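You operate a simulated robot arm through the tools that you are given. There is no shell and no other tool. Be economical: measure what you need, move in short steps, check, and stop when the job is done.

The job below is to be done with a simulated robot arm. You get a single attempt, and the scene is never put back.

## Task
Charge the battery on the bench till the charger says FULL, then shut it in the battery box.
Fine: charger on once the battery is in, off before it comes out.

It is judged by the outcome, as a careful person would: the job done as asked, and still so three seconds after it is handed in. It fails if anything else is knocked over, pushed out of place, dropped, spilled or broken.

## Robot
A 7-joint arm with a two-finger parallel gripper, fixed in place. Base frame: the origin is at the foot of the arm, x ahead of it, y to its left, z up. Readings come in mm, rad, newtons and seconds.
With the tool pointing down near the work surface it reaches from about 460 to 920 mm from the base axis. Its first joint turns from -2.007 to 2.007 rad. Payload 3.91 kg.
The TCP is the grasp point between the finger pads, 30 mm short of the fingertips. In the tool frame z runs along the fingers and y along their closing line. Largest opening 110 mm; finger width 20, thickness 10; the body of the gripper, 48 by 112 mm, starts 55 mm behind the TCP.
Orientation is told as [roll, pitch, yaw] about the base's x, y, z axes, in that order, counted from this pose: with the fingers straight down and closing along the base's y, the tool's x points along the base's -x, its y along +y and its z along -z.

## Interface
- The arm moves only by the tool apply_moves. Its arguments are lists of equal length, an entry for each row: "travel": the shift along the base's x, y, z in units of 20 mm (1.0 is 20 mm), a list of three; "angular": the turn, a rotation vector about the base's x, y, z in units of 6 degrees (1.0 is 6 degrees), a list of three; "claw": the gripper command, from -1 (shut) to 1 (fully open), values between in proportion. In form: {"travel": [[tx, ty, tz], ...], "angular": [[ax, ay, az], ...], "claw": [claw, ...]}. A call has 1 to 8 rows; each row shifts and turns the commanded pose from where the row before left it. A call with a number of a shift or a turn outside -1 to 1 is refused whole. Rows are played at 5 a second. More than 50 mm and 0.15 rad between two rows, or a gripper value outside its range, and nothing of the call is played. Where a pose cannot be reached the arm comes as near as it can. A force on the tool above 90 N (or 10 N above the force at the start of the call, whichever is more), or a blocked arm, ends the call early, and 0.2 s more pass. The fingers move at their own pace (about 153 mm/s each) and stop on an object; they squeeze with about 43 N. The grip force told is the motor's: it shows also when the fingers shut on nothing. Time passes only in rows, and 0.2 s behind the last, so rows that do not move let the fingers close. The reply holds the time, the measured pose of the TCP, the force on the tool along the base axes, the opening and the grip force, in the units named above and with some noise.
- Cameras (640 x 400 px; columns grow to the right, rows downward): "scene" is fixed at [220.3, 500.4, 1572.4]; the picture's right is [-0.48, -0.88, 0.00], its down [-0.69, 0.38, -0.62] and it looks along [0.54, -0.30, -0.78] (base axes); focal length 317 px, centre (320, 200). "wrist" rides on the gripper at [-36, 0, -57] in the tool frame; the picture's right is [0.00, -1.00, 0.00], its down [0.97, 0.00, -0.24] and it looks along [0.24, 0.00, 0.97] (tool axes); focal length 218 px, centre (320, 200).
- camera(camera): a new picture of that camera. No time passes.
- raise_lower(by): slides the trunk up (or, below 0, down) by that many mm; the arm rides with it, the base frame stays. It gives what a move gives, with no picture.
- pixel_to_xyz(camera, pixels): for up to 12 pixels [column, row] of the newest picture of that camera ("zoom" is the newest enlarged one), the place [x, y, z] in the base frame of the surface seen there, good to about 2 mm. No time passes.
- zoom(camera, box): a new picture of the part [left, top, right, bottom] of that camera's present view, enlarged. No time passes.
- sign_off(): hands the job in; it is judged then, once.

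Work in short steps. Measure before you move; look again where a grasp or a placing could have gone wrong, and mend it. You have 80 turns and 54 pictures in all, those below and enlarged ones among them. Open the gripper and draw the arm clear of the work before you hand the job in, unless the task says otherwise; then end with one line.

The tools are called after "Emit:" as a command line: name --argument value ..., lists and objects as JSON in quotes. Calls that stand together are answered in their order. apply_moves: Moves the arm, as the interface text tells. Its arguments: {"type":"object","properties":{"travel":{"type":"array","items":{"type":"array","items":{"type":"number"}}},"angular":{"type":"array","items":{"type":"array","items":{"type":"number"}}},"claw":{"type":"array","items":{"type":"number"}}},"required":["travel","angular","claw"]} The other tools are called the same way: raise_lower (by) slides the trunk up or down; camera (camera) takes a picture; pixel_to_xyz (camera, pixels) gives the place of the surface under pixels of a picture; zoom (camera, box) takes an enlarged picture of a part of a camera's view; sign_off () hands the job in.

At the start:

```text
clock: 0.0
position: [477.2, 50.9, 1181.4]
tcp_rot: [0.0, -0.001, 0.0]
force: [1.1, -0.3, 0.2]
width: 109.8
finger_force: 0.1
trunk travel left (down, up): [-750.0, 240.0]
```

scene: 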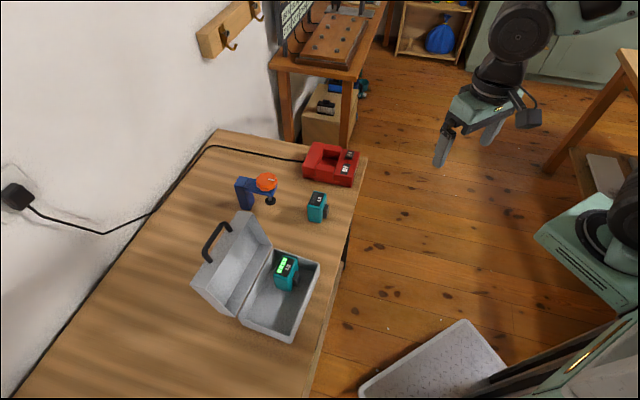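
wrist: 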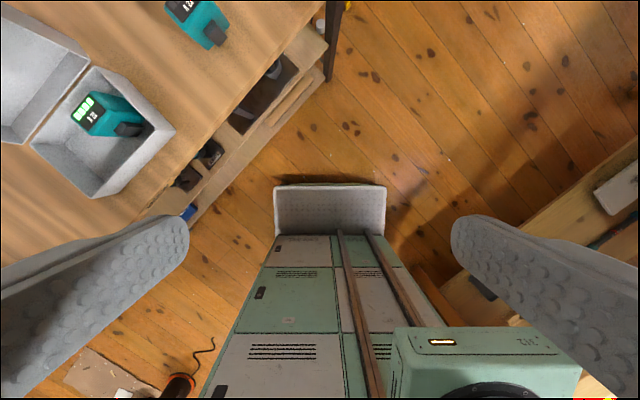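

The scene shows a battery at (317,207) on the bench, a charger at (332,165), and an open box with another battery at (285,272). I'll zoom in to see details.

Emit:
zoom --camera "scene" --box '[220, 130, 380, 230]'

Emit:
zoom --camera "scene" --box '[180, 200, 340, 350]'

Emit:
pixel_to_xyz --camera "scene" --pixels '[[317, 198], [317, 212], [347, 154], [344, 169], [318, 150], [330, 170], [267, 182], [247, 190], [285, 268], [246, 318], [319, 264], [214, 240]]'

```text
4.00 times, centred on (300, 180) of scene
```

zoom: 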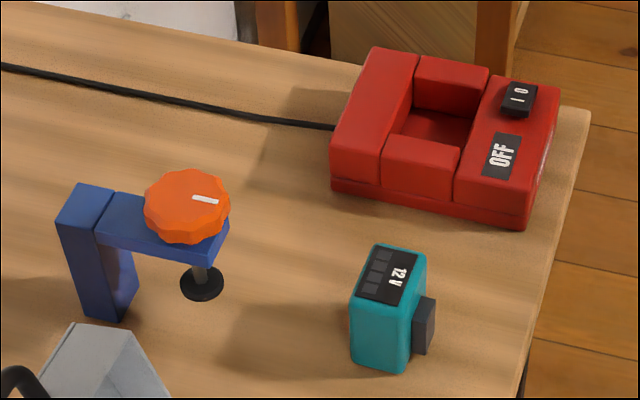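

```text
2.67 times, centred on (260, 275) of scene
```

zoom: 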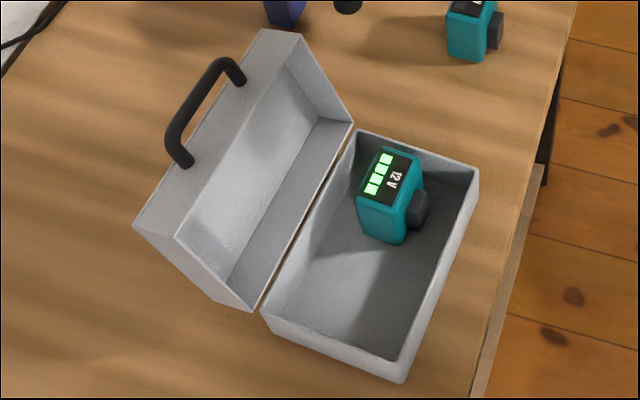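

```text
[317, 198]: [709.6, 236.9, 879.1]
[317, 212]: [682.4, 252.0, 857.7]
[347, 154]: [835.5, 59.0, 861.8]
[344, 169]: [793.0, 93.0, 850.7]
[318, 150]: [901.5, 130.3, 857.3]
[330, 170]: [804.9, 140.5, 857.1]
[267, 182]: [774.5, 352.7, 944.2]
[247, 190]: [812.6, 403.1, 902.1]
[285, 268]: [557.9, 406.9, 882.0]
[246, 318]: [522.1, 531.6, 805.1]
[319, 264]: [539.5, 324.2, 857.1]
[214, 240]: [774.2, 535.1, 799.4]
```

The bench battery is flat and the boxed one is already full. I'm re-zooming on the charger and battery so I can measure both.

Emit:
zoom --camera "scene" --box '[290, 135, 370, 230]'

```text
4.21 times, centred on (330, 182) of scene
```

zoom: 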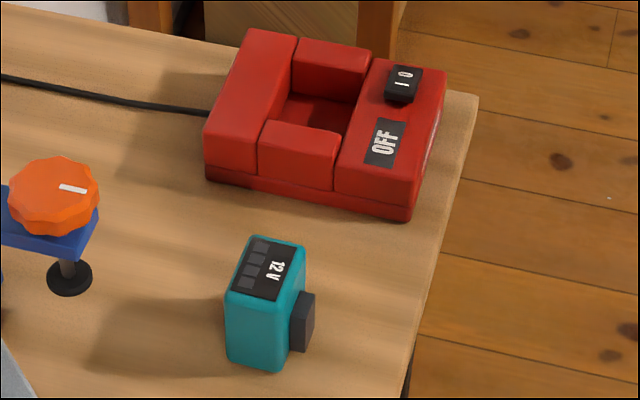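

Now measuring corners of the battery top and the charger bay in this zoom.

Emit:
pixel_to_xyz --camera "zoom" --pixels '[[228, 290], [280, 302], [303, 248], [255, 238], [303, 300], [303, 335], [296, 45], [260, 140], [335, 155], [372, 70], [285, 110], [320, 112]]'

Emit:
pixel_to_xyz --camera "zoom" --pixels '[[404, 70], [400, 84], [398, 98], [270, 122], [340, 132], [300, 66], [362, 76], [209, 130], [250, 32], [440, 75], [405, 205], [385, 110]]'

```text
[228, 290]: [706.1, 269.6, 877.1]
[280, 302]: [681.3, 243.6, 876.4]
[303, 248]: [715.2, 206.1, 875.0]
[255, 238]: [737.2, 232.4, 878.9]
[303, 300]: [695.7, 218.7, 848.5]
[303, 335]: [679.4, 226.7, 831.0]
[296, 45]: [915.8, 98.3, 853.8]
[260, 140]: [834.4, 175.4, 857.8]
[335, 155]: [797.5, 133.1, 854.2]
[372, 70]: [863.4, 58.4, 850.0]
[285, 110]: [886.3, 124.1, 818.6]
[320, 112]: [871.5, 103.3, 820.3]
```

```text
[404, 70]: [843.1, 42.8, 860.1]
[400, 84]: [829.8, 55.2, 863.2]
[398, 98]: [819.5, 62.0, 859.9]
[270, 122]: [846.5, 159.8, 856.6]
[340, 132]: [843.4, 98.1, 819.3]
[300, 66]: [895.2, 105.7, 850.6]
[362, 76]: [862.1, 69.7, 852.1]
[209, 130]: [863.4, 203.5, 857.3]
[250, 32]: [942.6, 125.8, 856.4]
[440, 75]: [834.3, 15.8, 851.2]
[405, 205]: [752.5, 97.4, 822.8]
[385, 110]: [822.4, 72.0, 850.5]
```

The battery is at about (710,238), with its long axis near -48°. The charger bay is at about (860,115). I'll move over the battery, yawing about 42°.

Emit:
apply_moves --travel '[[1, 0.75, 0], [1, 0.75, 0], [1, 0.75, 0], [1, 0.75, 0], [1, 0.75, 0], [1, 0.75, 0], [1, 0.75, 0], [1, 0.75, 0]]' --angular '[[0, 0, 0.875], [0, 0, 0.875], [0, 0, 0.875], [0, 0, 0.875], [0, 0, 0.875], [0, 0, 0.875], [0, 0, 0.875], [0, 0, 0.875]]' --claw '[1, 1, 1, 1, 1, 1, 1, 1]'

Emit:
apply_moves --travel '[[1, 0.7, 0], [1, 0.7, 0], [1, 0.7, 0], [0.7, 0.7, 0], [0, 0, 0]]' --angular '[[0, 0, 0], [0, 0, 0], [0, 0, 0], [0, 0, 0], [0, 0, 0]]' --claw '[1, 1, 1, 1, 1]'

Emit:
camera --camera "wrist"

```text
clock: 1.8
position: [637.6, 169.4, 1180.6]
tcp_rot: [-0.001, -0.001, 0.737]
force: [-0.3, -0.6, -0.1]
width: 110.0
finger_force: 0.0
trunk travel left (down, up): [-750.0, 240.0]
```

```text
clock: 3.0
position: [711.4, 226.8, 1183.0]
tcp_rot: [0.001, 0.001, 0.733]
force: [0.0, -0.2, 0.2]
width: 110.0
finger_force: 0.0
trunk travel left (down, up): [-750.0, 240.0]
```

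```text
48 pictures are left
```

wrist: 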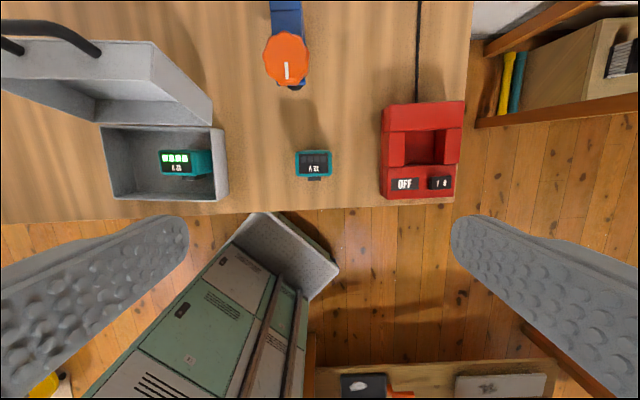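

The wrist view lines up with the bench layout: battery at (313,163), charger at (422,150), box at (165,163). Zooming into it to measure everything.

Emit:
zoom --camera "wrist" --box '[370, 95, 474, 205]'

Emit:
pixel_to_xyz --camera "wrist" --pixels '[[296, 152], [331, 152], [296, 175], [331, 175], [314, 179], [161, 152], [188, 152], [104, 128], [224, 130], [112, 196], [226, 198], [150, 180]]'

Emit:
pixel_to_xyz --camera "wrist" --pixels '[[390, 106], [462, 103], [385, 196], [455, 196], [406, 133], [432, 133], [406, 162], [432, 162], [440, 180], [433, 182], [446, 182], [420, 150]]'

```text
3.64 times, centred on (422, 150) of wrist
```

zoom: 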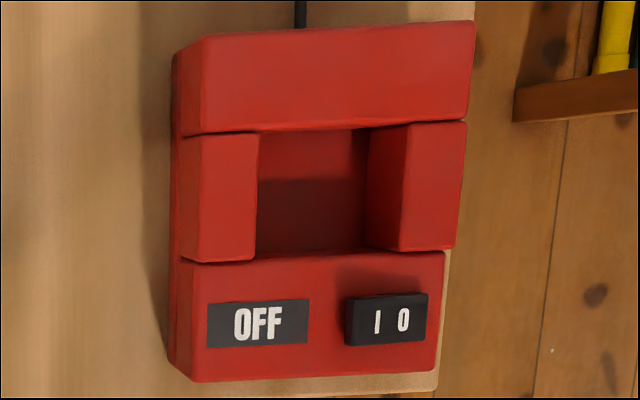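

```text
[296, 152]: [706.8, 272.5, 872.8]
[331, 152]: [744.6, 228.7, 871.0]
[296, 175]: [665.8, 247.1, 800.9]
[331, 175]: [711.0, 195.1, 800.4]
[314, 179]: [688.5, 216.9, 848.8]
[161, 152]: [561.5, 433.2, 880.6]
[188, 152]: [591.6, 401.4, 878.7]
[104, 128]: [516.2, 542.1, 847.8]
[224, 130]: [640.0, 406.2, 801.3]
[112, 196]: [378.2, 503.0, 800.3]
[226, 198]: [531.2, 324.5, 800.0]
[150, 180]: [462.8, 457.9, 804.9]
```

```text
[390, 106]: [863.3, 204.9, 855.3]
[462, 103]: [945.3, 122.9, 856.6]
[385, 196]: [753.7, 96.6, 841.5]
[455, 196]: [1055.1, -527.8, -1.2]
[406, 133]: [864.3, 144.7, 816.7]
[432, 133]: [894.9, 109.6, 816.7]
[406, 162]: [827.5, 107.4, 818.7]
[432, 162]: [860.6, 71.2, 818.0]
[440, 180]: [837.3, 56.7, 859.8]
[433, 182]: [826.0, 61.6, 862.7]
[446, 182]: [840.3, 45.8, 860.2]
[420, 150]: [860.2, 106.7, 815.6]
```

Measuring the bay edges and rocker in a fresh charger zoom, which is still the newest one.

Emit:
pixel_to_xyz --camera "zoom" --pixels '[[253, 140], [252, 250], [412, 130], [404, 245], [265, 125], [365, 121], [262, 265], [365, 260], [264, 245], [355, 245], [377, 321], [403, 321]]'

Emit:
zoom --camera "wrist" --box '[270, 130, 350, 190]'

```text
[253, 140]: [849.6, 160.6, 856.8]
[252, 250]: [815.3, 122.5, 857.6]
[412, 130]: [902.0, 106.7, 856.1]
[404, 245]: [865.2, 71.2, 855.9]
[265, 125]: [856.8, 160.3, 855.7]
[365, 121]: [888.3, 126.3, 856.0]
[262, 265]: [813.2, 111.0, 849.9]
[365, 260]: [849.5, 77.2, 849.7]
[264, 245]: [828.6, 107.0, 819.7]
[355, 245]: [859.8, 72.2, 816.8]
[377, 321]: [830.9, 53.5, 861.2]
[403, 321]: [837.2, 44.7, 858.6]
```

```text
6.67 times, centred on (310, 160) of wrist
```

zoom: 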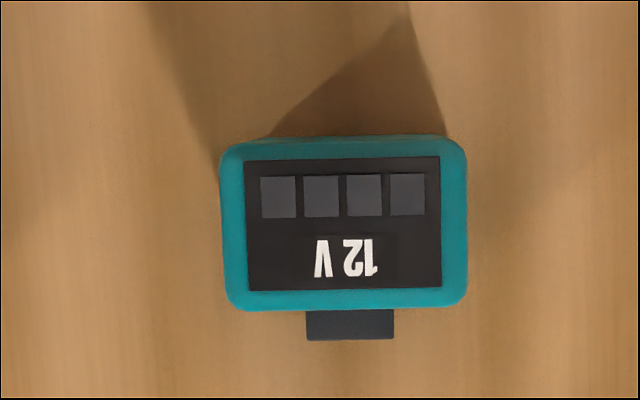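

I've got the geometry in bench-aligned axes. The battery body is about 50x36 with its centre near (710.5,238.5), the grip yaw already matches, and the bay centre is near (857,114). I'll centre over the battery and lower most of the way.

Emit:
apply_moves --travel '[[-0.04, 0.58, 0], [0, 0, 0]]' --angular '[[0, 0, 0], [0, 0, 0]]' --claw '[1, 1]'

Emit:
raise_lower --by -230

Emit:
camera --camera "wrist"

```text
clock: 3.6
position: [710.8, 235.8, 1182.1]
tcp_rot: [0.001, 0.0, 0.734]
force: [0.6, -0.3, -0.6]
width: 109.9
finger_force: 0.1
trunk travel left (down, up): [-750.0, 240.0]
```

```text
clock: 6.0
position: [711.1, 236.6, 952.6]
tcp_rot: [-0.001, 0.001, 0.732]
force: [0.2, 0.3, -1.2]
width: 109.8
finger_force: 0.1
trunk travel left (down, up): [-520.0, 470.0]
```

```text
45 pictures are left
```

wrist: 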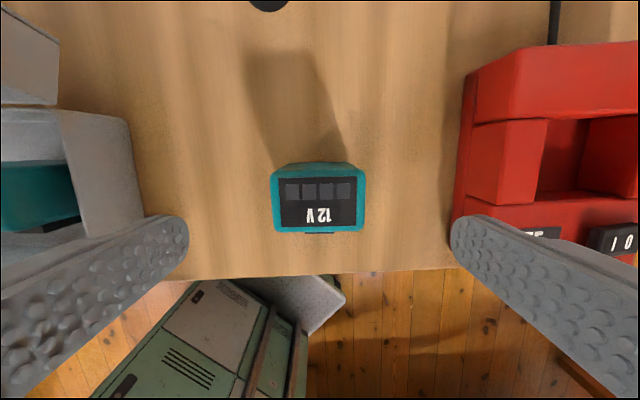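

The battery top is at (318,200). I'll measure it up close before descending.

Emit:
pixel_to_xyz --camera "wrist" --pixels '[[276, 178], [360, 178], [276, 228], [360, 228], [318, 174], [318, 230], [274, 200], [362, 200], [318, 233]]'

```text
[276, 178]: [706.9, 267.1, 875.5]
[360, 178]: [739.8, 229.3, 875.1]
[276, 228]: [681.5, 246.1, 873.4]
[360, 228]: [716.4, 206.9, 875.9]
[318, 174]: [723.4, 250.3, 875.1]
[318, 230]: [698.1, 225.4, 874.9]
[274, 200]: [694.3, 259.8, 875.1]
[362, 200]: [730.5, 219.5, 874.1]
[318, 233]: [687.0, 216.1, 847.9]
```

The battery centre is (711.2,237.4), right under the TCP. I'll descend to z≈873 and close.

Emit:
apply_moves --travel '[[0, 0.04, -1], [0, 0, -1], [0, 0, -1], [0, 0, -0.97], [0, 0, 0], [0, 0, 0], [0, 0, 0], [0, 0, 0]]' --angular '[[0, 0, 0], [0, 0, 0], [0, 0, 0], [0, 0, 0], [0, 0, 0], [0, 0, 0], [0, 0, 0], [0, 0, 0]]' --claw '[1, 1, 1, 1, 0.2, -0.3, -1, -1]'

```text
clock: 7.8
position: [710.9, 238.8, 872.7]
tcp_rot: [-0.002, 0.0, 0.734]
force: [-0.2, 0.7, -0.5]
width: 61.9
finger_force: 42.8
trunk travel left (down, up): [-520.0, 470.0]
```

Grip is holding at 61.9 mm, so the battery is wider than my corner samples suggested; it's still inside the ~69 mm bay. Lifting 80 mm and moving to the bay with +3° yaw.

Emit:
apply_moves --travel '[[0, 0, 1], [0, 0, 1], [0, 0, 1], [0, 0, 1], [0, 0, 0.5]]' --angular '[[0, 0, 0], [0, 0, 0], [0, 0, 0], [0, 0, 0], [0, 0, 0]]' --claw '[-1, -1, -1, -1, -1]'

Emit:
apply_moves --travel '[[0.9, -0.72, 0], [0.9, -0.72, 0], [0.9, -0.72, 0], [0.9, -0.72, 0], [0.9, -0.72, 0], [0.9, -0.72, 0], [0.9, -0.72, 0], [0, 0, 0]]' --angular '[[0, 0, 0.1], [0, 0, 0.1], [0, 0, 0.1], [0, 0, 0.1], [0, 0, 0.1], [0, 0, 0], [0, 0, 0], [0, 0, 0]]' --claw '[-1, -1, -1, -1, -1, -1, -1, -1]'

Emit:
camera --camera "wrist"

Emit:
camera --camera "scene"

```text
clock: 9.0
position: [711.5, 239.1, 960.9]
tcp_rot: [0.0, 0.0, 0.733]
force: [0.0, 0.1, -2.8]
width: 61.8
finger_force: 43.3
trunk travel left (down, up): [-520.0, 470.0]
```

```text
clock: 10.8
position: [836.4, 137.1, 961.8]
tcp_rot: [-0.001, 0.0, 0.787]
force: [1.0, 0.1, -2.6]
width: 61.6
finger_force: 43.2
trunk travel left (down, up): [-520.0, 470.0]
```

```text
44 pictures are left
```

wrist: 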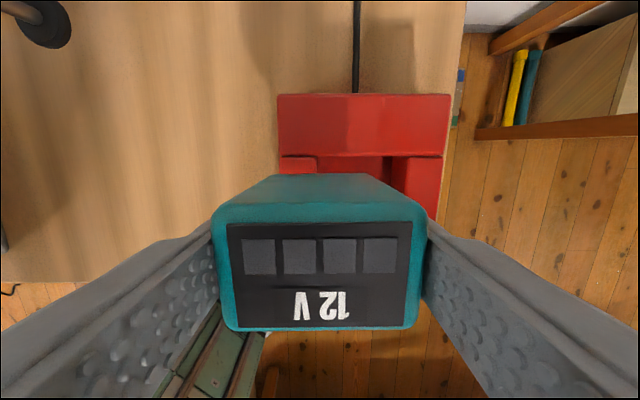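

```text
43 pictures are left
```

scene: 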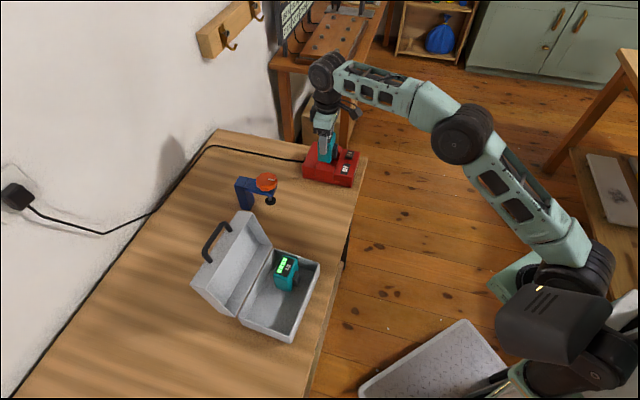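

The charger is square in view and the bay is partly visible. I'll check its edges and the battery's pose in the grip with pixel reads.

Emit:
pixel_to_xyz --camera "wrist" --pixels '[[310, 160], [314, 168], [411, 162], [436, 165], [360, 152], [283, 160], [281, 97], [448, 97], [218, 225], [420, 225], [320, 328], [320, 226]]'

Emit:
zoom --camera "wrist" --box '[260, 80, 460, 205]'

```text
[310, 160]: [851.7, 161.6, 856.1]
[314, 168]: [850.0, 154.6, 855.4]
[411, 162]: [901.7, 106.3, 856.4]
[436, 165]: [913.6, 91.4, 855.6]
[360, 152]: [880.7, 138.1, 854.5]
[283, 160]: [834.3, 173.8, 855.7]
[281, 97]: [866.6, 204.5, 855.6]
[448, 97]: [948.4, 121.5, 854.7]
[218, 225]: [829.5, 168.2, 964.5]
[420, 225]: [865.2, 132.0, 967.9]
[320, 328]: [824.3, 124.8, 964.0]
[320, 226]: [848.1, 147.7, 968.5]
```

```text
3.20 times, centred on (360, 142) of wrist
```

zoom: 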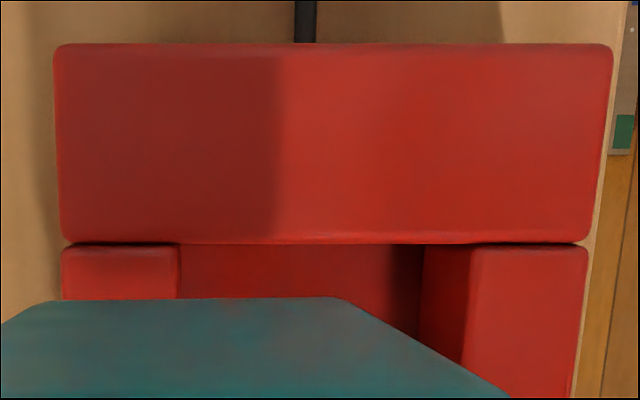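

The bay is about 67x59, centred near u=525, v=688, so the TCP target is (862,119.4), which allows for the clip overhang. I'll move there and then lower until the bottom is just above the walls.

Emit:
apply_moves --travel '[[0.64, -0.44, 0], [0.64, -0.445, 0], [0, 0, -0.7], [0, 0, -0.7], [0, 0, 0]]' --angular '[[0, 0, 0], [0, 0, 0], [0, 0, 0], [0, 0, 0], [0, 0, 0]]' --claw '[-1, -1, -1, -1, -1]'

Emit:
zoom --camera "scene" --box '[285, 105, 375, 195]'

Emit:
camera --camera "wrist"

```text
clock: 12.0
position: [861.8, 118.4, 934.0]
tcp_rot: [-0.001, 0.002, 0.788]
force: [0.0, 0.2, -1.6]
width: 61.7
finger_force: 43.1
trunk travel left (down, up): [-520.0, 470.0]
```

```text
4.44 times, centred on (330, 150) of scene
```

zoom: 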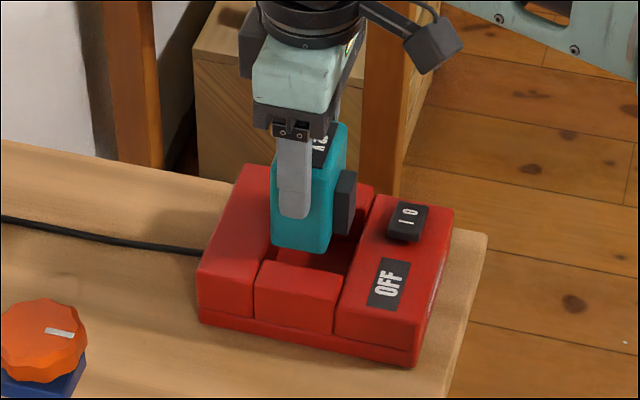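

```text
40 pictures are left
```

wrist: 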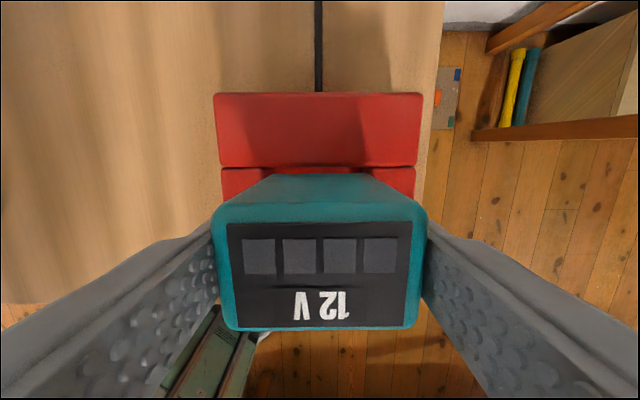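

The battery is hovering right over the bay, centred to within about 1 mm (charger edges at 215 and 421). Lowering part way.

Emit:
apply_moves --travel '[[0, 0.02, -0.4], [0, 0, -0.4], [0, 0, -0.3], [0, 0, 0]]' --angular '[[0, 0, 0], [0, 0, 0], [0, 0, 0], [0, 0, 0]]' --claw '[-1, -1, -1, -1]'

Emit:
zoom --camera "scene" --box '[285, 105, 375, 195]'

```text
clock: 13.0
position: [862.2, 119.0, 913.2]
tcp_rot: [0.0, -0.001, 0.786]
force: [0.1, 0.3, -2.6]
width: 61.8
finger_force: 42.9
trunk travel left (down, up): [-520.0, 470.0]
```

```text
4.44 times, centred on (330, 150) of scene
```

zoom: 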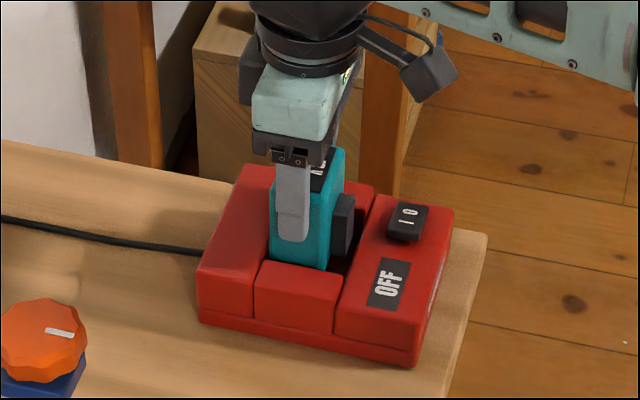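

It is inside the bay with no contact force. Continuing down to seat it.

Emit:
apply_moves --travel '[[0, 0, -0.3], [0, 0, -0.3], [0, 0, -0.3], [0, 0, -0.12], [0, 0, 0]]' --angular '[[0, 0, 0], [0, 0, 0], [0, 0, 0], [0, 0, 0], [0, 0, 0]]' --claw '[-1, -1, -1, -1, -1]'

Emit:
zoom --camera "scene" --box '[285, 105, 375, 195]'

```text
clock: 14.2
position: [862.0, 120.5, 891.0]
tcp_rot: [0.002, 0.001, 0.784]
force: [1.7, -0.1, -2.4]
width: 61.8
finger_force: 43.4
trunk travel left (down, up): [-520.0, 470.0]
```

```text
4.44 times, centred on (330, 150) of scene
```

zoom: 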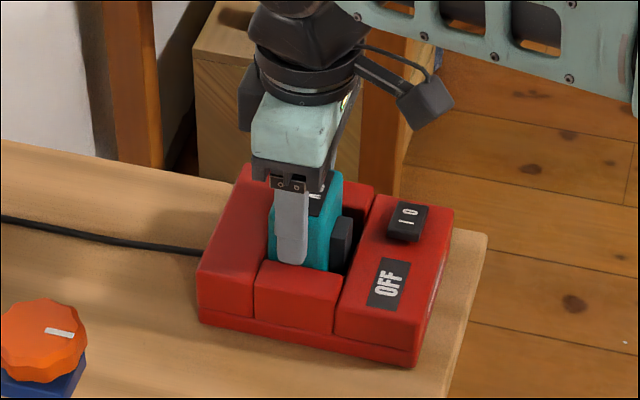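

The force still reads as just the battery's weight, so it is not quite seated. Lowering in 1 mm steps.

Emit:
apply_moves --travel '[[0, 0, -0.06], [0, 0, -0.06], [0, 0, 0]]' --angular '[[0, 0, 0], [0, 0, 0], [0, 0, 0]]' --claw '[-1, -1, -1]'

```text
clock: 15.0
position: [862.6, 120.5, 891.0]
tcp_rot: [0.001, -0.003, 0.785]
force: [-0.9, 2.1, 6.5]
width: 61.8
finger_force: 43.0
trunk travel left (down, up): [-520.0, 470.0]
```

Contact at z≈891 with +6.5 N, so the battery is on the floor of the bay. Releasing and rising.

Emit:
apply_moves --travel '[[0, 0, 0], [0, 0, 0], [0, 0, 0.5], [0, 0, 1], [0, 0, 1], [0, 0, 1], [0, 0, 1], [0, 0, 0.5]]' --angular '[[0, 0, 0], [0, 0, 0], [0, 0, 0], [0, 0, 0], [0, 0, 0], [0, 0, 0], [0, 0, 0], [0, 0, 0]]' --claw '[0.5, 0.5, 0.5, 0.5, 0.5, 0.5, 0.5, 0.5]'

Emit:
camera --camera "wrist"

```text
clock: 16.8
position: [857.1, 117.8, 988.6]
tcp_rot: [0.0, -0.001, 0.786]
force: [0.4, -0.3, -0.4]
width: 82.3
finger_force: 0.1
out of reach, approached as far as the arm can: row 7
trunk travel left (down, up): [-520.0, 470.0]
```

```text
37 pictures are left
```

wrist: 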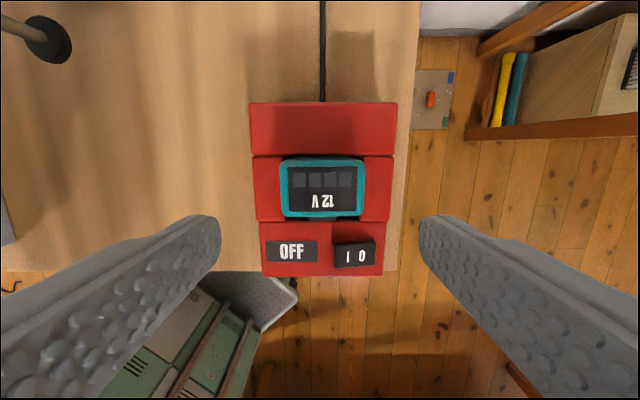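

The battery is seated and released. Now measuring the rocker: "I" at (348,257), "0" at (362,256).

Emit:
zoom --camera "wrist" --box '[300, 225, 400, 285]'

Emit:
pixel_to_xyz --camera "wrist" --pixels '[[348, 257], [362, 256], [336, 247], [372, 245], [337, 266], [372, 264], [340, 257], [370, 256], [282, 195], [362, 195], [320, 165], [320, 214]]'

```text
6.40 times, centred on (350, 255) of wrist
```

zoom: 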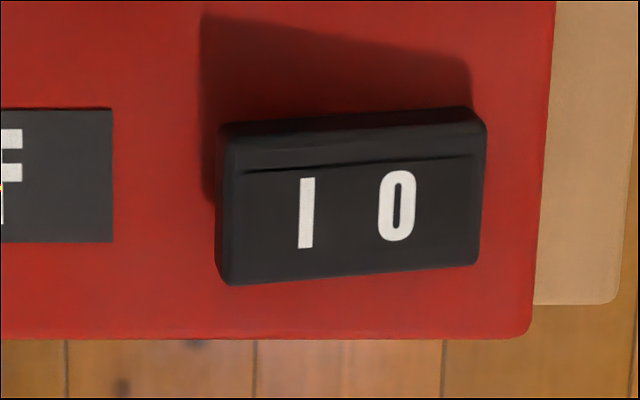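

```text
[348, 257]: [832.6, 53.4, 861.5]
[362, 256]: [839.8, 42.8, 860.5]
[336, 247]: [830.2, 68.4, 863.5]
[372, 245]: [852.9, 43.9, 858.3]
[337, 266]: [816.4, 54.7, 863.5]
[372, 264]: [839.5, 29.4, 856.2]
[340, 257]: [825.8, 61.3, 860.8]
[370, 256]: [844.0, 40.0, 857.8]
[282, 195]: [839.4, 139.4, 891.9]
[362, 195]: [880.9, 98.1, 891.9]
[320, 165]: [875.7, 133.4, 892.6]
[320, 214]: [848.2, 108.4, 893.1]
```

The "I" end stands proud (z≈863.5) and "0" is down. I'll close the fingers and move above the I end, TCP target (824,62).

Emit:
apply_moves --travel '[[-0.55, -0.9, 0], [-0.55, -0.95, 0], [-0.55, -0.95, -0.5], [0, 0, -0.5], [0, 0, 0]]' --angular '[[0, 0, 0], [0, 0, 0], [0, 0, 0], [0, 0, 0], [0, 0, 0]]' --claw '[-1, -1, -1, -1, -1]'

```text
clock: 18.0
position: [823.2, 60.4, 967.7]
tcp_rot: [0.0, 0.001, 0.786]
force: [0.0, -1.4, 0.6]
width: 0.0
finger_force: 37.4
trunk travel left (down, up): [-520.0, 470.0]
```

In position within 2 mm. Descending to about 8 mm above the rocker and checking visually.

Emit:
apply_moves --travel '[[0.05, 0.05, -0.9], [0, 0, -0.9], [0, 0, -0.8], [0, 0, -0.7], [0, 0, 0]]' --angular '[[0, 0, 0], [0, 0, 0], [0, 0, 0], [0, 0, 0], [0, 0, 0]]' --claw '[-1, -1, -1, -1, -1]'

Emit:
zoom --camera "scene" --box '[290, 110, 370, 200]'

```text
clock: 19.2
position: [825.8, 63.8, 901.4]
tcp_rot: [-0.001, 0.001, 0.786]
force: [0.2, -0.2, 0.3]
width: 0.0
finger_force: 37.7
trunk travel left (down, up): [-520.0, 470.0]
```

```text
4.44 times, centred on (330, 155) of scene
```

zoom: 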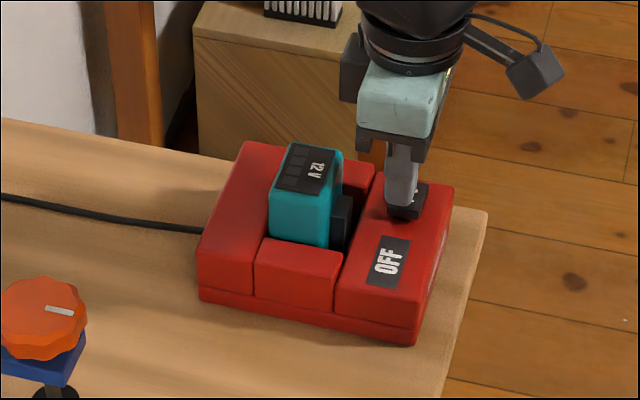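

The fingertips sit above the I end. Pressing down in small steps, then back up.

Emit:
apply_moves --travel '[[0, -0.05, -0.3], [0, 0, -0.2], [0, 0, -0.15], [0, 0, -0.1], [0, 0, 0]]' --angular '[[0, 0, 0], [0, 0, 0], [0, 0, 0], [0, 0, 0], [0, 0, 0]]' --claw '[-1, -1, -1, -1, -1]'

Emit:
zoom --camera "scene" --box '[290, 110, 370, 200]'

```text
clock: 20.4
position: [825.2, 61.5, 888.4]
tcp_rot: [-0.002, -0.004, 0.783]
force: [-2.7, 0.5, 18.4]
width: 0.2
finger_force: 37.1
trunk travel left (down, up): [-520.0, 470.0]
```

```text
4.44 times, centred on (330, 155) of scene
```

zoom: 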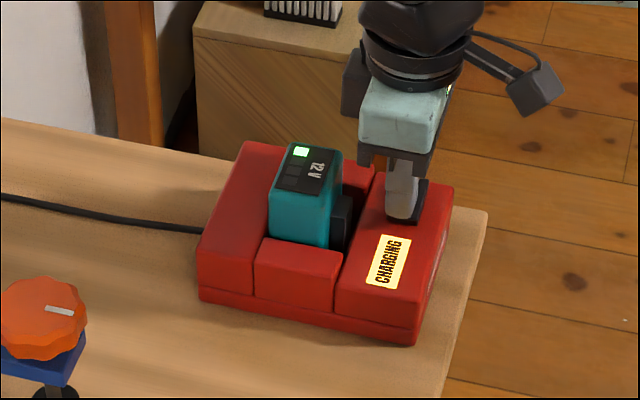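

It now shows CHARGING with one cell lit. I'll rise and hover near the "0" end while waiting, with the OFF target at (846,40).

Emit:
apply_moves --travel '[[0, 0, 1], [0, 0, 1], [0.5, -0.5, 0], [0.55, -0.55, 0], [0, 0, 0], [0, 0, 0], [0, 0, 0], [0, 0, 0]]' --angular '[[0, 0, 0], [0, 0, 0], [0, 0, 0], [0, 0, 0], [0, 0, 0], [0, 0, 0], [0, 0, 0], [0, 0, 0]]' --claw '[-1, -1, -1, -1, -1, -1, -1, -1]'

Emit:
apply_moves --travel '[[0, 0, 0], [0, 0, 0], [0, 0, 0], [0, 0, 0], [0, 0, 0], [0, 0, 0], [0, 0, 0], [0, 0, 0]]' --angular '[[0, 0, 0], [0, 0, 0], [0, 0, 0], [0, 0, 0], [0, 0, 0], [0, 0, 0], [0, 0, 0], [0, 0, 0]]' --claw '[-1, -1, -1, -1, -1, -1, -1, -1]'

Emit:
apply_moves --travel '[[0, 0, 0], [0, 0, 0], [0, 0, 0], [0, 0, 0], [0, 0, 0], [0, 0, 0], [0, 0, 0], [0, 0, 0]]' --angular '[[0, 0, 0], [0, 0, 0], [0, 0, 0], [0, 0, 0], [0, 0, 0], [0, 0, 0], [0, 0, 0], [0, 0, 0]]' --claw '[-1, -1, -1, -1, -1, -1, -1, -1]'

Emit:
zoom --camera "scene" --box '[290, 110, 370, 200]'

```text
clock: 22.2
position: [846.3, 40.6, 925.6]
tcp_rot: [0.0, 0.0, 0.785]
force: [-0.4, -0.9, 0.0]
width: 0.1
finger_force: 37.4
trunk travel left (down, up): [-520.0, 470.0]
```

```text
clock: 24.0
position: [846.5, 40.3, 926.2]
tcp_rot: [0.001, 0.0, 0.786]
force: [-0.1, -0.1, 0.6]
width: 0.0
finger_force: 37.1
trunk travel left (down, up): [-520.0, 470.0]
```

```text
clock: 25.8
position: [848.0, 40.1, 926.4]
tcp_rot: [0.0, 0.0, 0.787]
force: [-0.2, 0.5, -0.1]
width: 0.0
finger_force: 37.8
trunk travel left (down, up): [-520.0, 470.0]
```

```text
4.44 times, centred on (330, 155) of scene
```

zoom: 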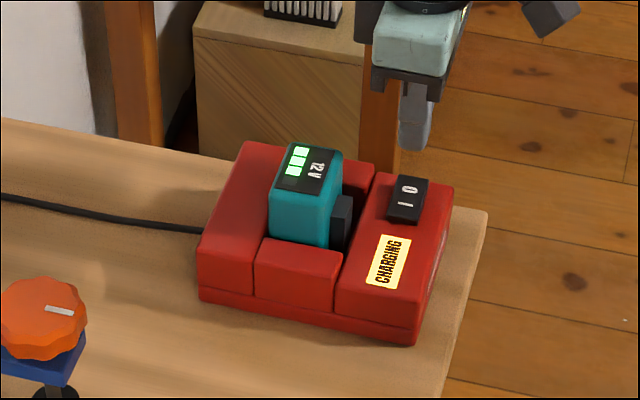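

Three cells are lit after about 5.5 s and it still says CHARGING. I'll keep waiting.

Emit:
apply_moves --travel '[[0, 0, 0], [0, 0, 0], [0, 0, 0], [0, 0, 0], [0, 0, 0], [0, 0, 0], [0, 0, 0], [0, 0, 0]]' --angular '[[0, 0, 0], [0, 0, 0], [0, 0, 0], [0, 0, 0], [0, 0, 0], [0, 0, 0], [0, 0, 0], [0, 0, 0]]' --claw '[-1, -1, -1, -1, -1, -1, -1, -1]'

Emit:
apply_moves --travel '[[0, 0, 0], [0, 0, 0], [0, 0, 0], [0, 0, 0], [0, 0, 0], [0, 0, 0], [0, 0, 0], [0, 0, 0]]' --angular '[[0, 0, 0], [0, 0, 0], [0, 0, 0], [0, 0, 0], [0, 0, 0], [0, 0, 0], [0, 0, 0], [0, 0, 0]]' --claw '[-1, -1, -1, -1, -1, -1, -1, -1]'

Emit:
zoom --camera "scene" --box '[290, 110, 370, 200]'

```text
clock: 27.6
position: [847.0, 39.8, 926.4]
tcp_rot: [0.0, 0.0, 0.785]
force: [0.0, 0.0, 0.0]
width: 0.0
finger_force: 37.0
trunk travel left (down, up): [-520.0, 470.0]
```

```text
clock: 29.4
position: [846.1, 40.0, 926.8]
tcp_rot: [0.0, 0.001, 0.784]
force: [-0.2, 0.6, 0.3]
width: 0.0
finger_force: 37.2
trunk travel left (down, up): [-520.0, 470.0]
```

```text
4.44 times, centred on (330, 155) of scene
```

zoom: 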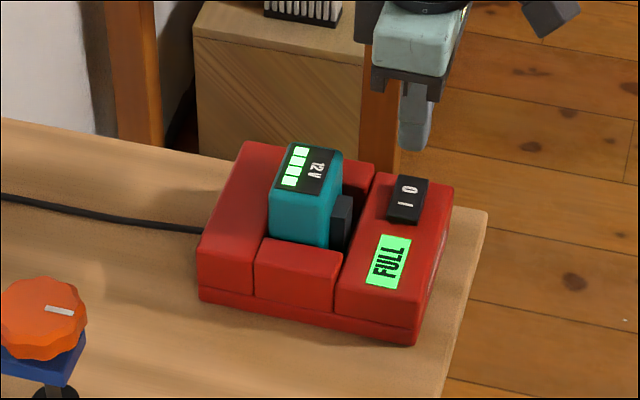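

FULL. Now pressing the "0" end down to z≈888 and rising again.

Emit:
apply_moves --travel '[[0, 0, -0.9], [0, 0, -0.4], [0, 0, -0.3], [0, 0, -0.2], [0, 0, -0.1], [0, 0, 0]]' --angular '[[0, 0, 0], [0, 0, 0], [0, 0, 0], [0, 0, 0], [0, 0, 0], [0, 0, 0]]' --claw '[-1, -1, -1, -1, -1, -1]'

Emit:
apply_moves --travel '[[0, 0, 1], [0, 0, 1], [0, 0, 0]]' --angular '[[0, 0, 0], [0, 0, 0], [0, 0, 0]]' --claw '[-1, -1, -1]'

Emit:
zoom --camera "scene" --box '[290, 110, 370, 200]'

```text
clock: 30.8
position: [846.5, 39.8, 889.8]
tcp_rot: [0.001, 0.0, 0.785]
force: [-2.1, -1.2, 5.1]
width: 0.0
finger_force: 37.9
trunk travel left (down, up): [-520.0, 470.0]
```

```text
clock: 31.6
position: [845.8, 40.1, 928.4]
tcp_rot: [0.0, -0.001, 0.785]
force: [0.6, -0.6, -0.9]
width: 0.1
finger_force: 38.0
trunk travel left (down, up): [-520.0, 470.0]
```

```text
4.44 times, centred on (330, 155) of scene
```

zoom: 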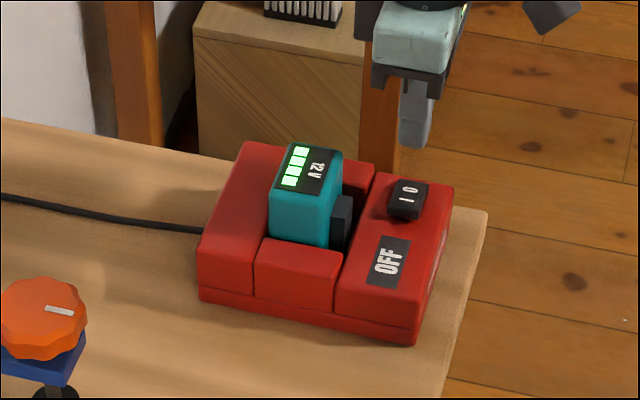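

OFF with all four cells lit. Rising and returning above the battery with the gripper opened.

Emit:
apply_moves --travel '[[0, 0, 0.9], [0, 0, 0.7], [0.2, 1, 0], [0.2, 1, 0], [0.2, 1, 0], [0.2, 0.97, 0], [0, 0, 0]]' --angular '[[0, 0, 0], [0, 0, 0], [0, 0, 0], [0, 0, 0], [0, 0, 0], [0, 0, 0], [0, 0, 0]]' --claw '[-1, -1, 0.6, 0.6, 0.6, 0.6, 0.6]'

Emit:
camera --camera "wrist"

```text
clock: 33.2
position: [863.2, 122.3, 961.3]
tcp_rot: [0.0, 0.001, 0.786]
force: [-0.4, 0.3, 0.3]
width: 87.9
finger_force: 0.0
trunk travel left (down, up): [-520.0, 470.0]
```

```text
30 pictures are left
```

wrist: 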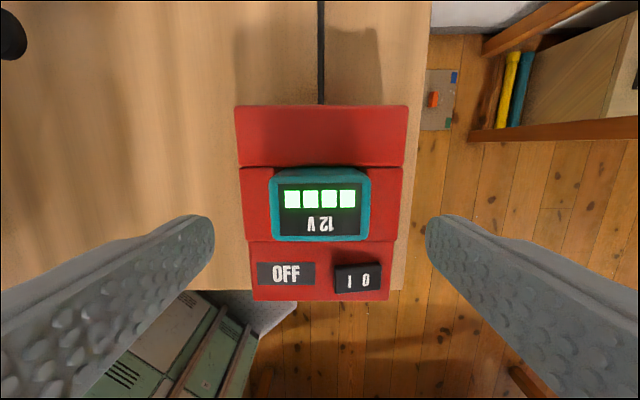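

Battery aligned at (321,205). Descending 70 mm, gripping, then lifting.

Emit:
apply_moves --travel '[[-0.04, -0.1, -0.9], [0, 0, -0.9], [0, 0, -0.9], [0, 0, -0.8], [0, 0, 0], [0, 0, 0], [0, 0, 0], [0, 0, 0]]' --angular '[[0, 0, 0], [0, 0, 0], [0, 0, 0], [0, 0, 0], [0, 0, 0], [0, 0, 0], [0, 0, 0], [0, 0, 0]]' --claw '[0.6, 0.6, 0.6, 0.6, 0.4, -1, -1, -1]'

Emit:
apply_moves --travel '[[0, 0, 0.4], [0, 0, 0.6], [0, 0, 0.8], [0, 0, 0.8], [0, 0, 0.7], [0, 0, 0]]' --angular '[[0, 0, 0], [0, 0, 0], [0, 0, 0], [0, 0, 0], [0, 0, 0], [0, 0, 0]]' --claw '[-1, -1, -1, -1, -1, -1]'

Emit:
camera --camera "scene"

```text
clock: 35.0
position: [861.1, 117.5, 891.2]
tcp_rot: [0.001, 0.0, 0.785]
force: [0.2, -0.3, -0.1]
width: 61.9
finger_force: 43.2
trunk travel left (down, up): [-520.0, 470.0]
```

```text
clock: 36.4
position: [860.9, 119.0, 957.0]
tcp_rot: [0.0, 0.0, 0.784]
force: [0.8, 0.5, -2.9]
width: 61.8
finger_force: 43.2
trunk travel left (down, up): [-520.0, 470.0]
```

```text
29 pictures are left
```

scene: 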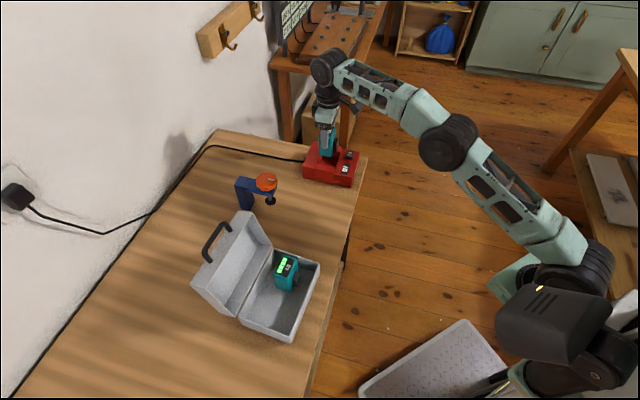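

Battery is out and held. Now zooming on the box to measure where it should go.

Emit:
zoom --camera "scene" --box '[185, 205, 325, 345]'

```text
2.86 times, centred on (255, 275) of scene
```

zoom: 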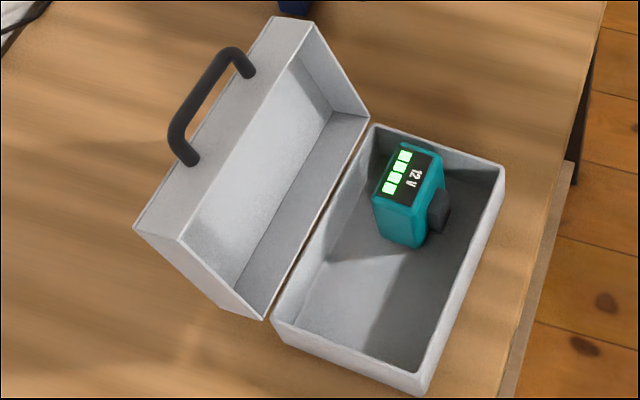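

Emit:
pixel_to_xyz --camera "zoom" --pixels '[[374, 128], [502, 170], [420, 390], [274, 318], [380, 142], [488, 178], [413, 372], [290, 318], [340, 310], [395, 350], [420, 255], [345, 230]]'

Emit:
pixel_to_xyz --camera "zoom" --pixels '[[376, 195], [412, 205], [441, 150], [405, 143], [442, 195], [280, 20], [366, 113], [263, 316], [135, 228], [312, 25], [210, 65], [237, 50]]'

```text
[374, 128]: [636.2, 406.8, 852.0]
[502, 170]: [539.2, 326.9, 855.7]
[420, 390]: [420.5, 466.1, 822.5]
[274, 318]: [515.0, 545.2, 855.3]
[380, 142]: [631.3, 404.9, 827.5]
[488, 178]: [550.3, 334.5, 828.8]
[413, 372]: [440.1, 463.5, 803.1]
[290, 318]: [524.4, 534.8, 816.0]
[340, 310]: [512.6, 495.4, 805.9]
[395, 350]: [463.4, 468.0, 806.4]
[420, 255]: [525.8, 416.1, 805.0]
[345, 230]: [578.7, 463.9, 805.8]
```

```text
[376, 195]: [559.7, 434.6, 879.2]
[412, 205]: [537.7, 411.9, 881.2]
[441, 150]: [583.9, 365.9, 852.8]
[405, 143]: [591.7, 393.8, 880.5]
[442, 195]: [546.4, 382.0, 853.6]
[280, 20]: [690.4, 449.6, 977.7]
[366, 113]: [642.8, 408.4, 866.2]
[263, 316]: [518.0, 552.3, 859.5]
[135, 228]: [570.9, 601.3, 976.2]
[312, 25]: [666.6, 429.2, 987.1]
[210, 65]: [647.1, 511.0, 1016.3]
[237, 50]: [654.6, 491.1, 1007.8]
```

The other battery sits at the box's right end and the free floor is about 100 mm to its left. The target TCP is near (507,461) with yaw about 41°. Raising the trunk 80 mm for clearance and travelling there.

Emit:
raise_lower --by 80

Emit:
apply_moves --travel '[[-1, 0.6, 0], [-1, 0.6, 0], [-1, 0.8, 0], [-1, 1, 0], [-1, 1, 0], [-1, 1, 0], [-1, 1, 0], [-1, 1, 0]]' --angular '[[0, 0, 0], [0, 0, 0], [0, 0, 0], [0, 0, -0.2], [0, 0, -0.2], [0, 0, -0.25], [0, 0, 0], [0, 0, 0]]' --claw '[-1, -1, -1, -1, -1, -1, -1, -1]'

Emit:
apply_moves --travel '[[-1, 1, 0], [-1, 1, 0], [-1, 1, 0], [-1, 1, 0], [-1, 1, 0], [-1, 1, 0], [-1, 1, 0], [-1, 1, 0]]' --angular '[[0, 0, 0], [0, 0, 0], [0, 0, 0], [0, 0, 0], [0, 0, 0], [0, 0, 0], [0, 0, 0], [0, 0, 0]]' --claw '[-1, -1, -1, -1, -1, -1, -1, -1]'

Emit:
camera --camera "scene"

Emit:
camera --camera "wrist"

```text
clock: 37.6
position: [861.2, 118.3, 1036.7]
tcp_rot: [0.001, 0.0, 0.786]
force: [-0.2, 0.0, -1.8]
width: 61.5
finger_force: 43.3
trunk travel left (down, up): [-600.0, 390.0]
```

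```text
clock: 39.4
position: [700.9, 258.0, 1039.3]
tcp_rot: [0.0, 0.001, 0.715]
force: [0.8, -0.2, -2.4]
width: 61.7
finger_force: 43.5
trunk travel left (down, up): [-600.0, 390.0]
```

```text
clock: 41.2
position: [539.5, 419.3, 1037.8]
tcp_rot: [-0.001, 0.0, 0.717]
force: [-0.3, -0.4, -2.7]
width: 61.9
finger_force: 43.8
trunk travel left (down, up): [-600.0, 390.0]
```

```text
27 pictures are left
```

scene: 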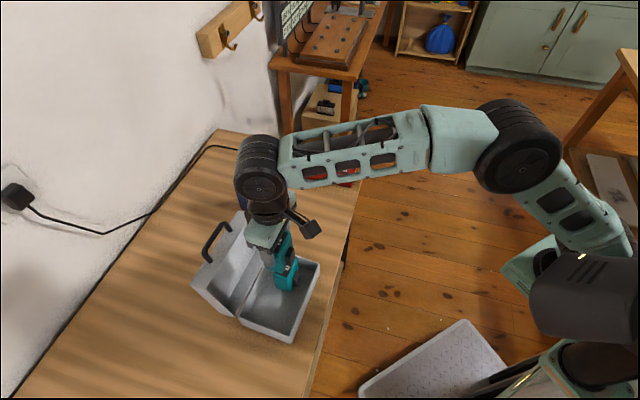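

```text
26 pictures are left
```

wrist: 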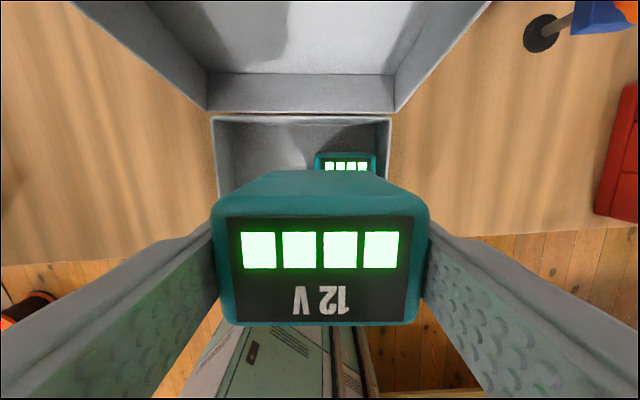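

The box is square to the gripper at this yaw. Measuring the rim and the other battery from here.

Emit:
pixel_to_xyz --camera "wrist" --pixels '[[213, 119], [389, 119], [216, 150], [388, 150], [230, 150], [318, 157], [318, 165], [375, 157], [317, 170], [222, 190], [300, 118], [300, 108]]'

Emit:
zoom --camera "wrist" --box '[200, 100, 400, 200]'

```text
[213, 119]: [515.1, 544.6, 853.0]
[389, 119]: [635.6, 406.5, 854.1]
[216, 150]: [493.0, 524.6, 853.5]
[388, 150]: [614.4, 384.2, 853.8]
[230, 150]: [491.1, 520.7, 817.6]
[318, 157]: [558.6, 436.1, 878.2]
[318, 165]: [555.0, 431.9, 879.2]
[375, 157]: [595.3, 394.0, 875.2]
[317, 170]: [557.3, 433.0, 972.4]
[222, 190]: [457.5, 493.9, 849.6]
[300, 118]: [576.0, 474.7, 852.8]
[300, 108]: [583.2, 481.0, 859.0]
```

```text
3.20 times, centred on (300, 150) of wrist
```

zoom: 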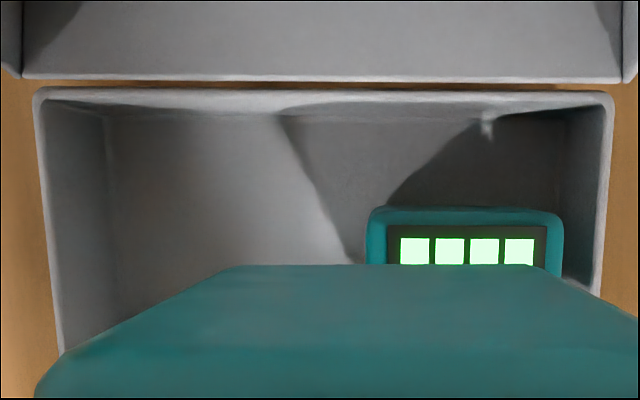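

Free span is ub≈-68 to +33, so the TCP target is (505.7,462.6). Moving there and lowering to about 10 mm above the rim level of the other battery.

Emit:
apply_moves --travel '[[-0.85, 1, 0], [-0.84, 1, 0], [0, 0.165, -1], [0, 0, -1], [0, 0, -1], [0, 0, -0.8], [0, 0, 0]]' --angular '[[0, 0, 0], [0, 0, 0], [0, 0, 0], [0, 0, 0], [0, 0, 0], [0, 0, 0], [0, 0, 0]]' --claw '[-1, -1, -1, -1, -1, -1, -1]'

Emit:
zoom --camera "scene" --box '[185, 185, 345, 345]'

Emit:
camera --camera "wrist"

```text
clock: 42.8
position: [506.3, 462.6, 961.7]
tcp_rot: [0.0, -0.001, 0.717]
force: [-0.1, 0.5, -2.4]
width: 61.7
finger_force: 43.1
trunk travel left (down, up): [-600.0, 390.0]
```

```text
2.50 times, centred on (265, 265) of scene
```

zoom: 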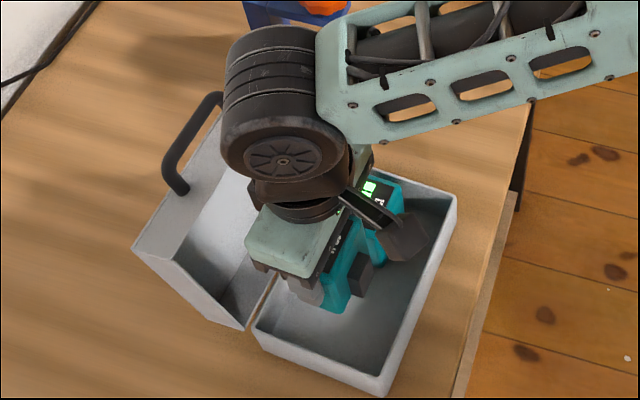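

```text
23 pictures are left
```

wrist: 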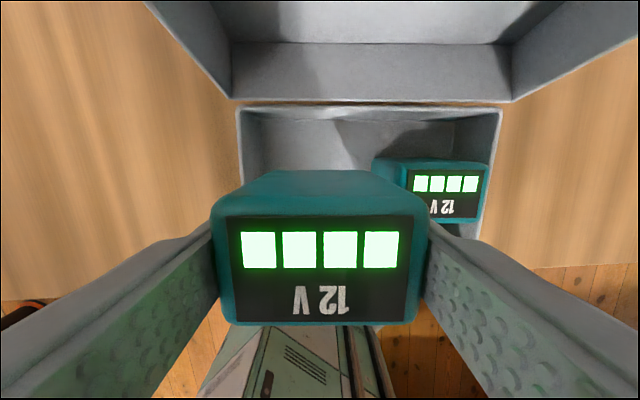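

Checking the neighbour's left face and the left wall from this closer view.

Emit:
pixel_to_xyz --camera "wrist" --pixels '[[409, 185], [404, 172], [392, 175], [376, 168], [243, 130], [248, 150], [255, 150], [240, 175], [440, 235], [480, 150]]'

```text
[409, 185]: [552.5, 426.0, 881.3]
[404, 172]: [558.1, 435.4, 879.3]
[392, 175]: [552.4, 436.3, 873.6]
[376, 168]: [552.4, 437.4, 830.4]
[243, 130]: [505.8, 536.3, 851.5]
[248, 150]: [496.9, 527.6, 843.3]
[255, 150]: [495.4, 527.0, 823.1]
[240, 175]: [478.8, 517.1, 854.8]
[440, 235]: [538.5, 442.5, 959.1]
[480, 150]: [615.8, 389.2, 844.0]
```

The free span centre is ub≈-20, so I'll shift 2.5 mm left. Lowering into the box.

Emit:
apply_moves --travel '[[-0.08, 0.1, -0.8], [0, 0, -0.8], [0, 0, -0.8], [0, 0, -0.8], [0, 0, -0.5], [0, 0, 0]]' --angular '[[0, 0, 0], [0, 0, 0], [0, 0, 0], [0, 0, 0], [0, 0, 0], [0, 0, 0]]' --claw '[-1, -1, -1, -1, -1, -1]'

Emit:
apply_moves --travel '[[0, 0, -0.12], [0, 0, -0.08], [0, 0, -0.07], [0, 0, 0]]' --angular '[[0, 0, 0], [0, 0, 0], [0, 0, 0], [0, 0, 0]]' --claw '[-1, -1, -1, -1]'

Emit:
camera --camera "wrist"

```text
clock: 44.2
position: [504.5, 462.7, 887.6]
tcp_rot: [-0.001, 0.0, 0.719]
force: [0.1, -0.1, -2.4]
width: 61.5
finger_force: 43.1
trunk travel left (down, up): [-600.0, 390.0]
```

```text
clock: 45.2
position: [505.6, 463.8, 880.3]
tcp_rot: [-0.001, 0.0, 0.718]
force: [0.2, 0.5, -2.5]
width: 61.5
finger_force: 43.1
trunk travel left (down, up): [-600.0, 390.0]
```

```text
22 pictures are left
```

wrist: 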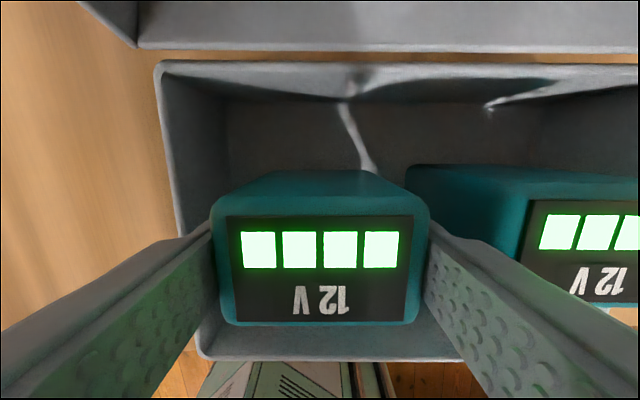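

Not quite on the floor: the force is still just the weight at z=880. Going down in 1 mm steps until it touches.

Emit:
apply_moves --travel '[[0, 0, -0.06], [0, 0, -0.06], [0, 0, 0]]' --angular '[[0, 0, 0], [0, 0, 0], [0, 0, 0]]' --claw '[-1, -1, -1]'

```text
clock: 46.0
position: [506.0, 464.0, 878.4]
tcp_rot: [-0.001, -0.001, 0.718]
force: [-0.2, 0.9, -2.5]
width: 61.4
finger_force: 42.6
trunk travel left (down, up): [-600.0, 390.0]
```

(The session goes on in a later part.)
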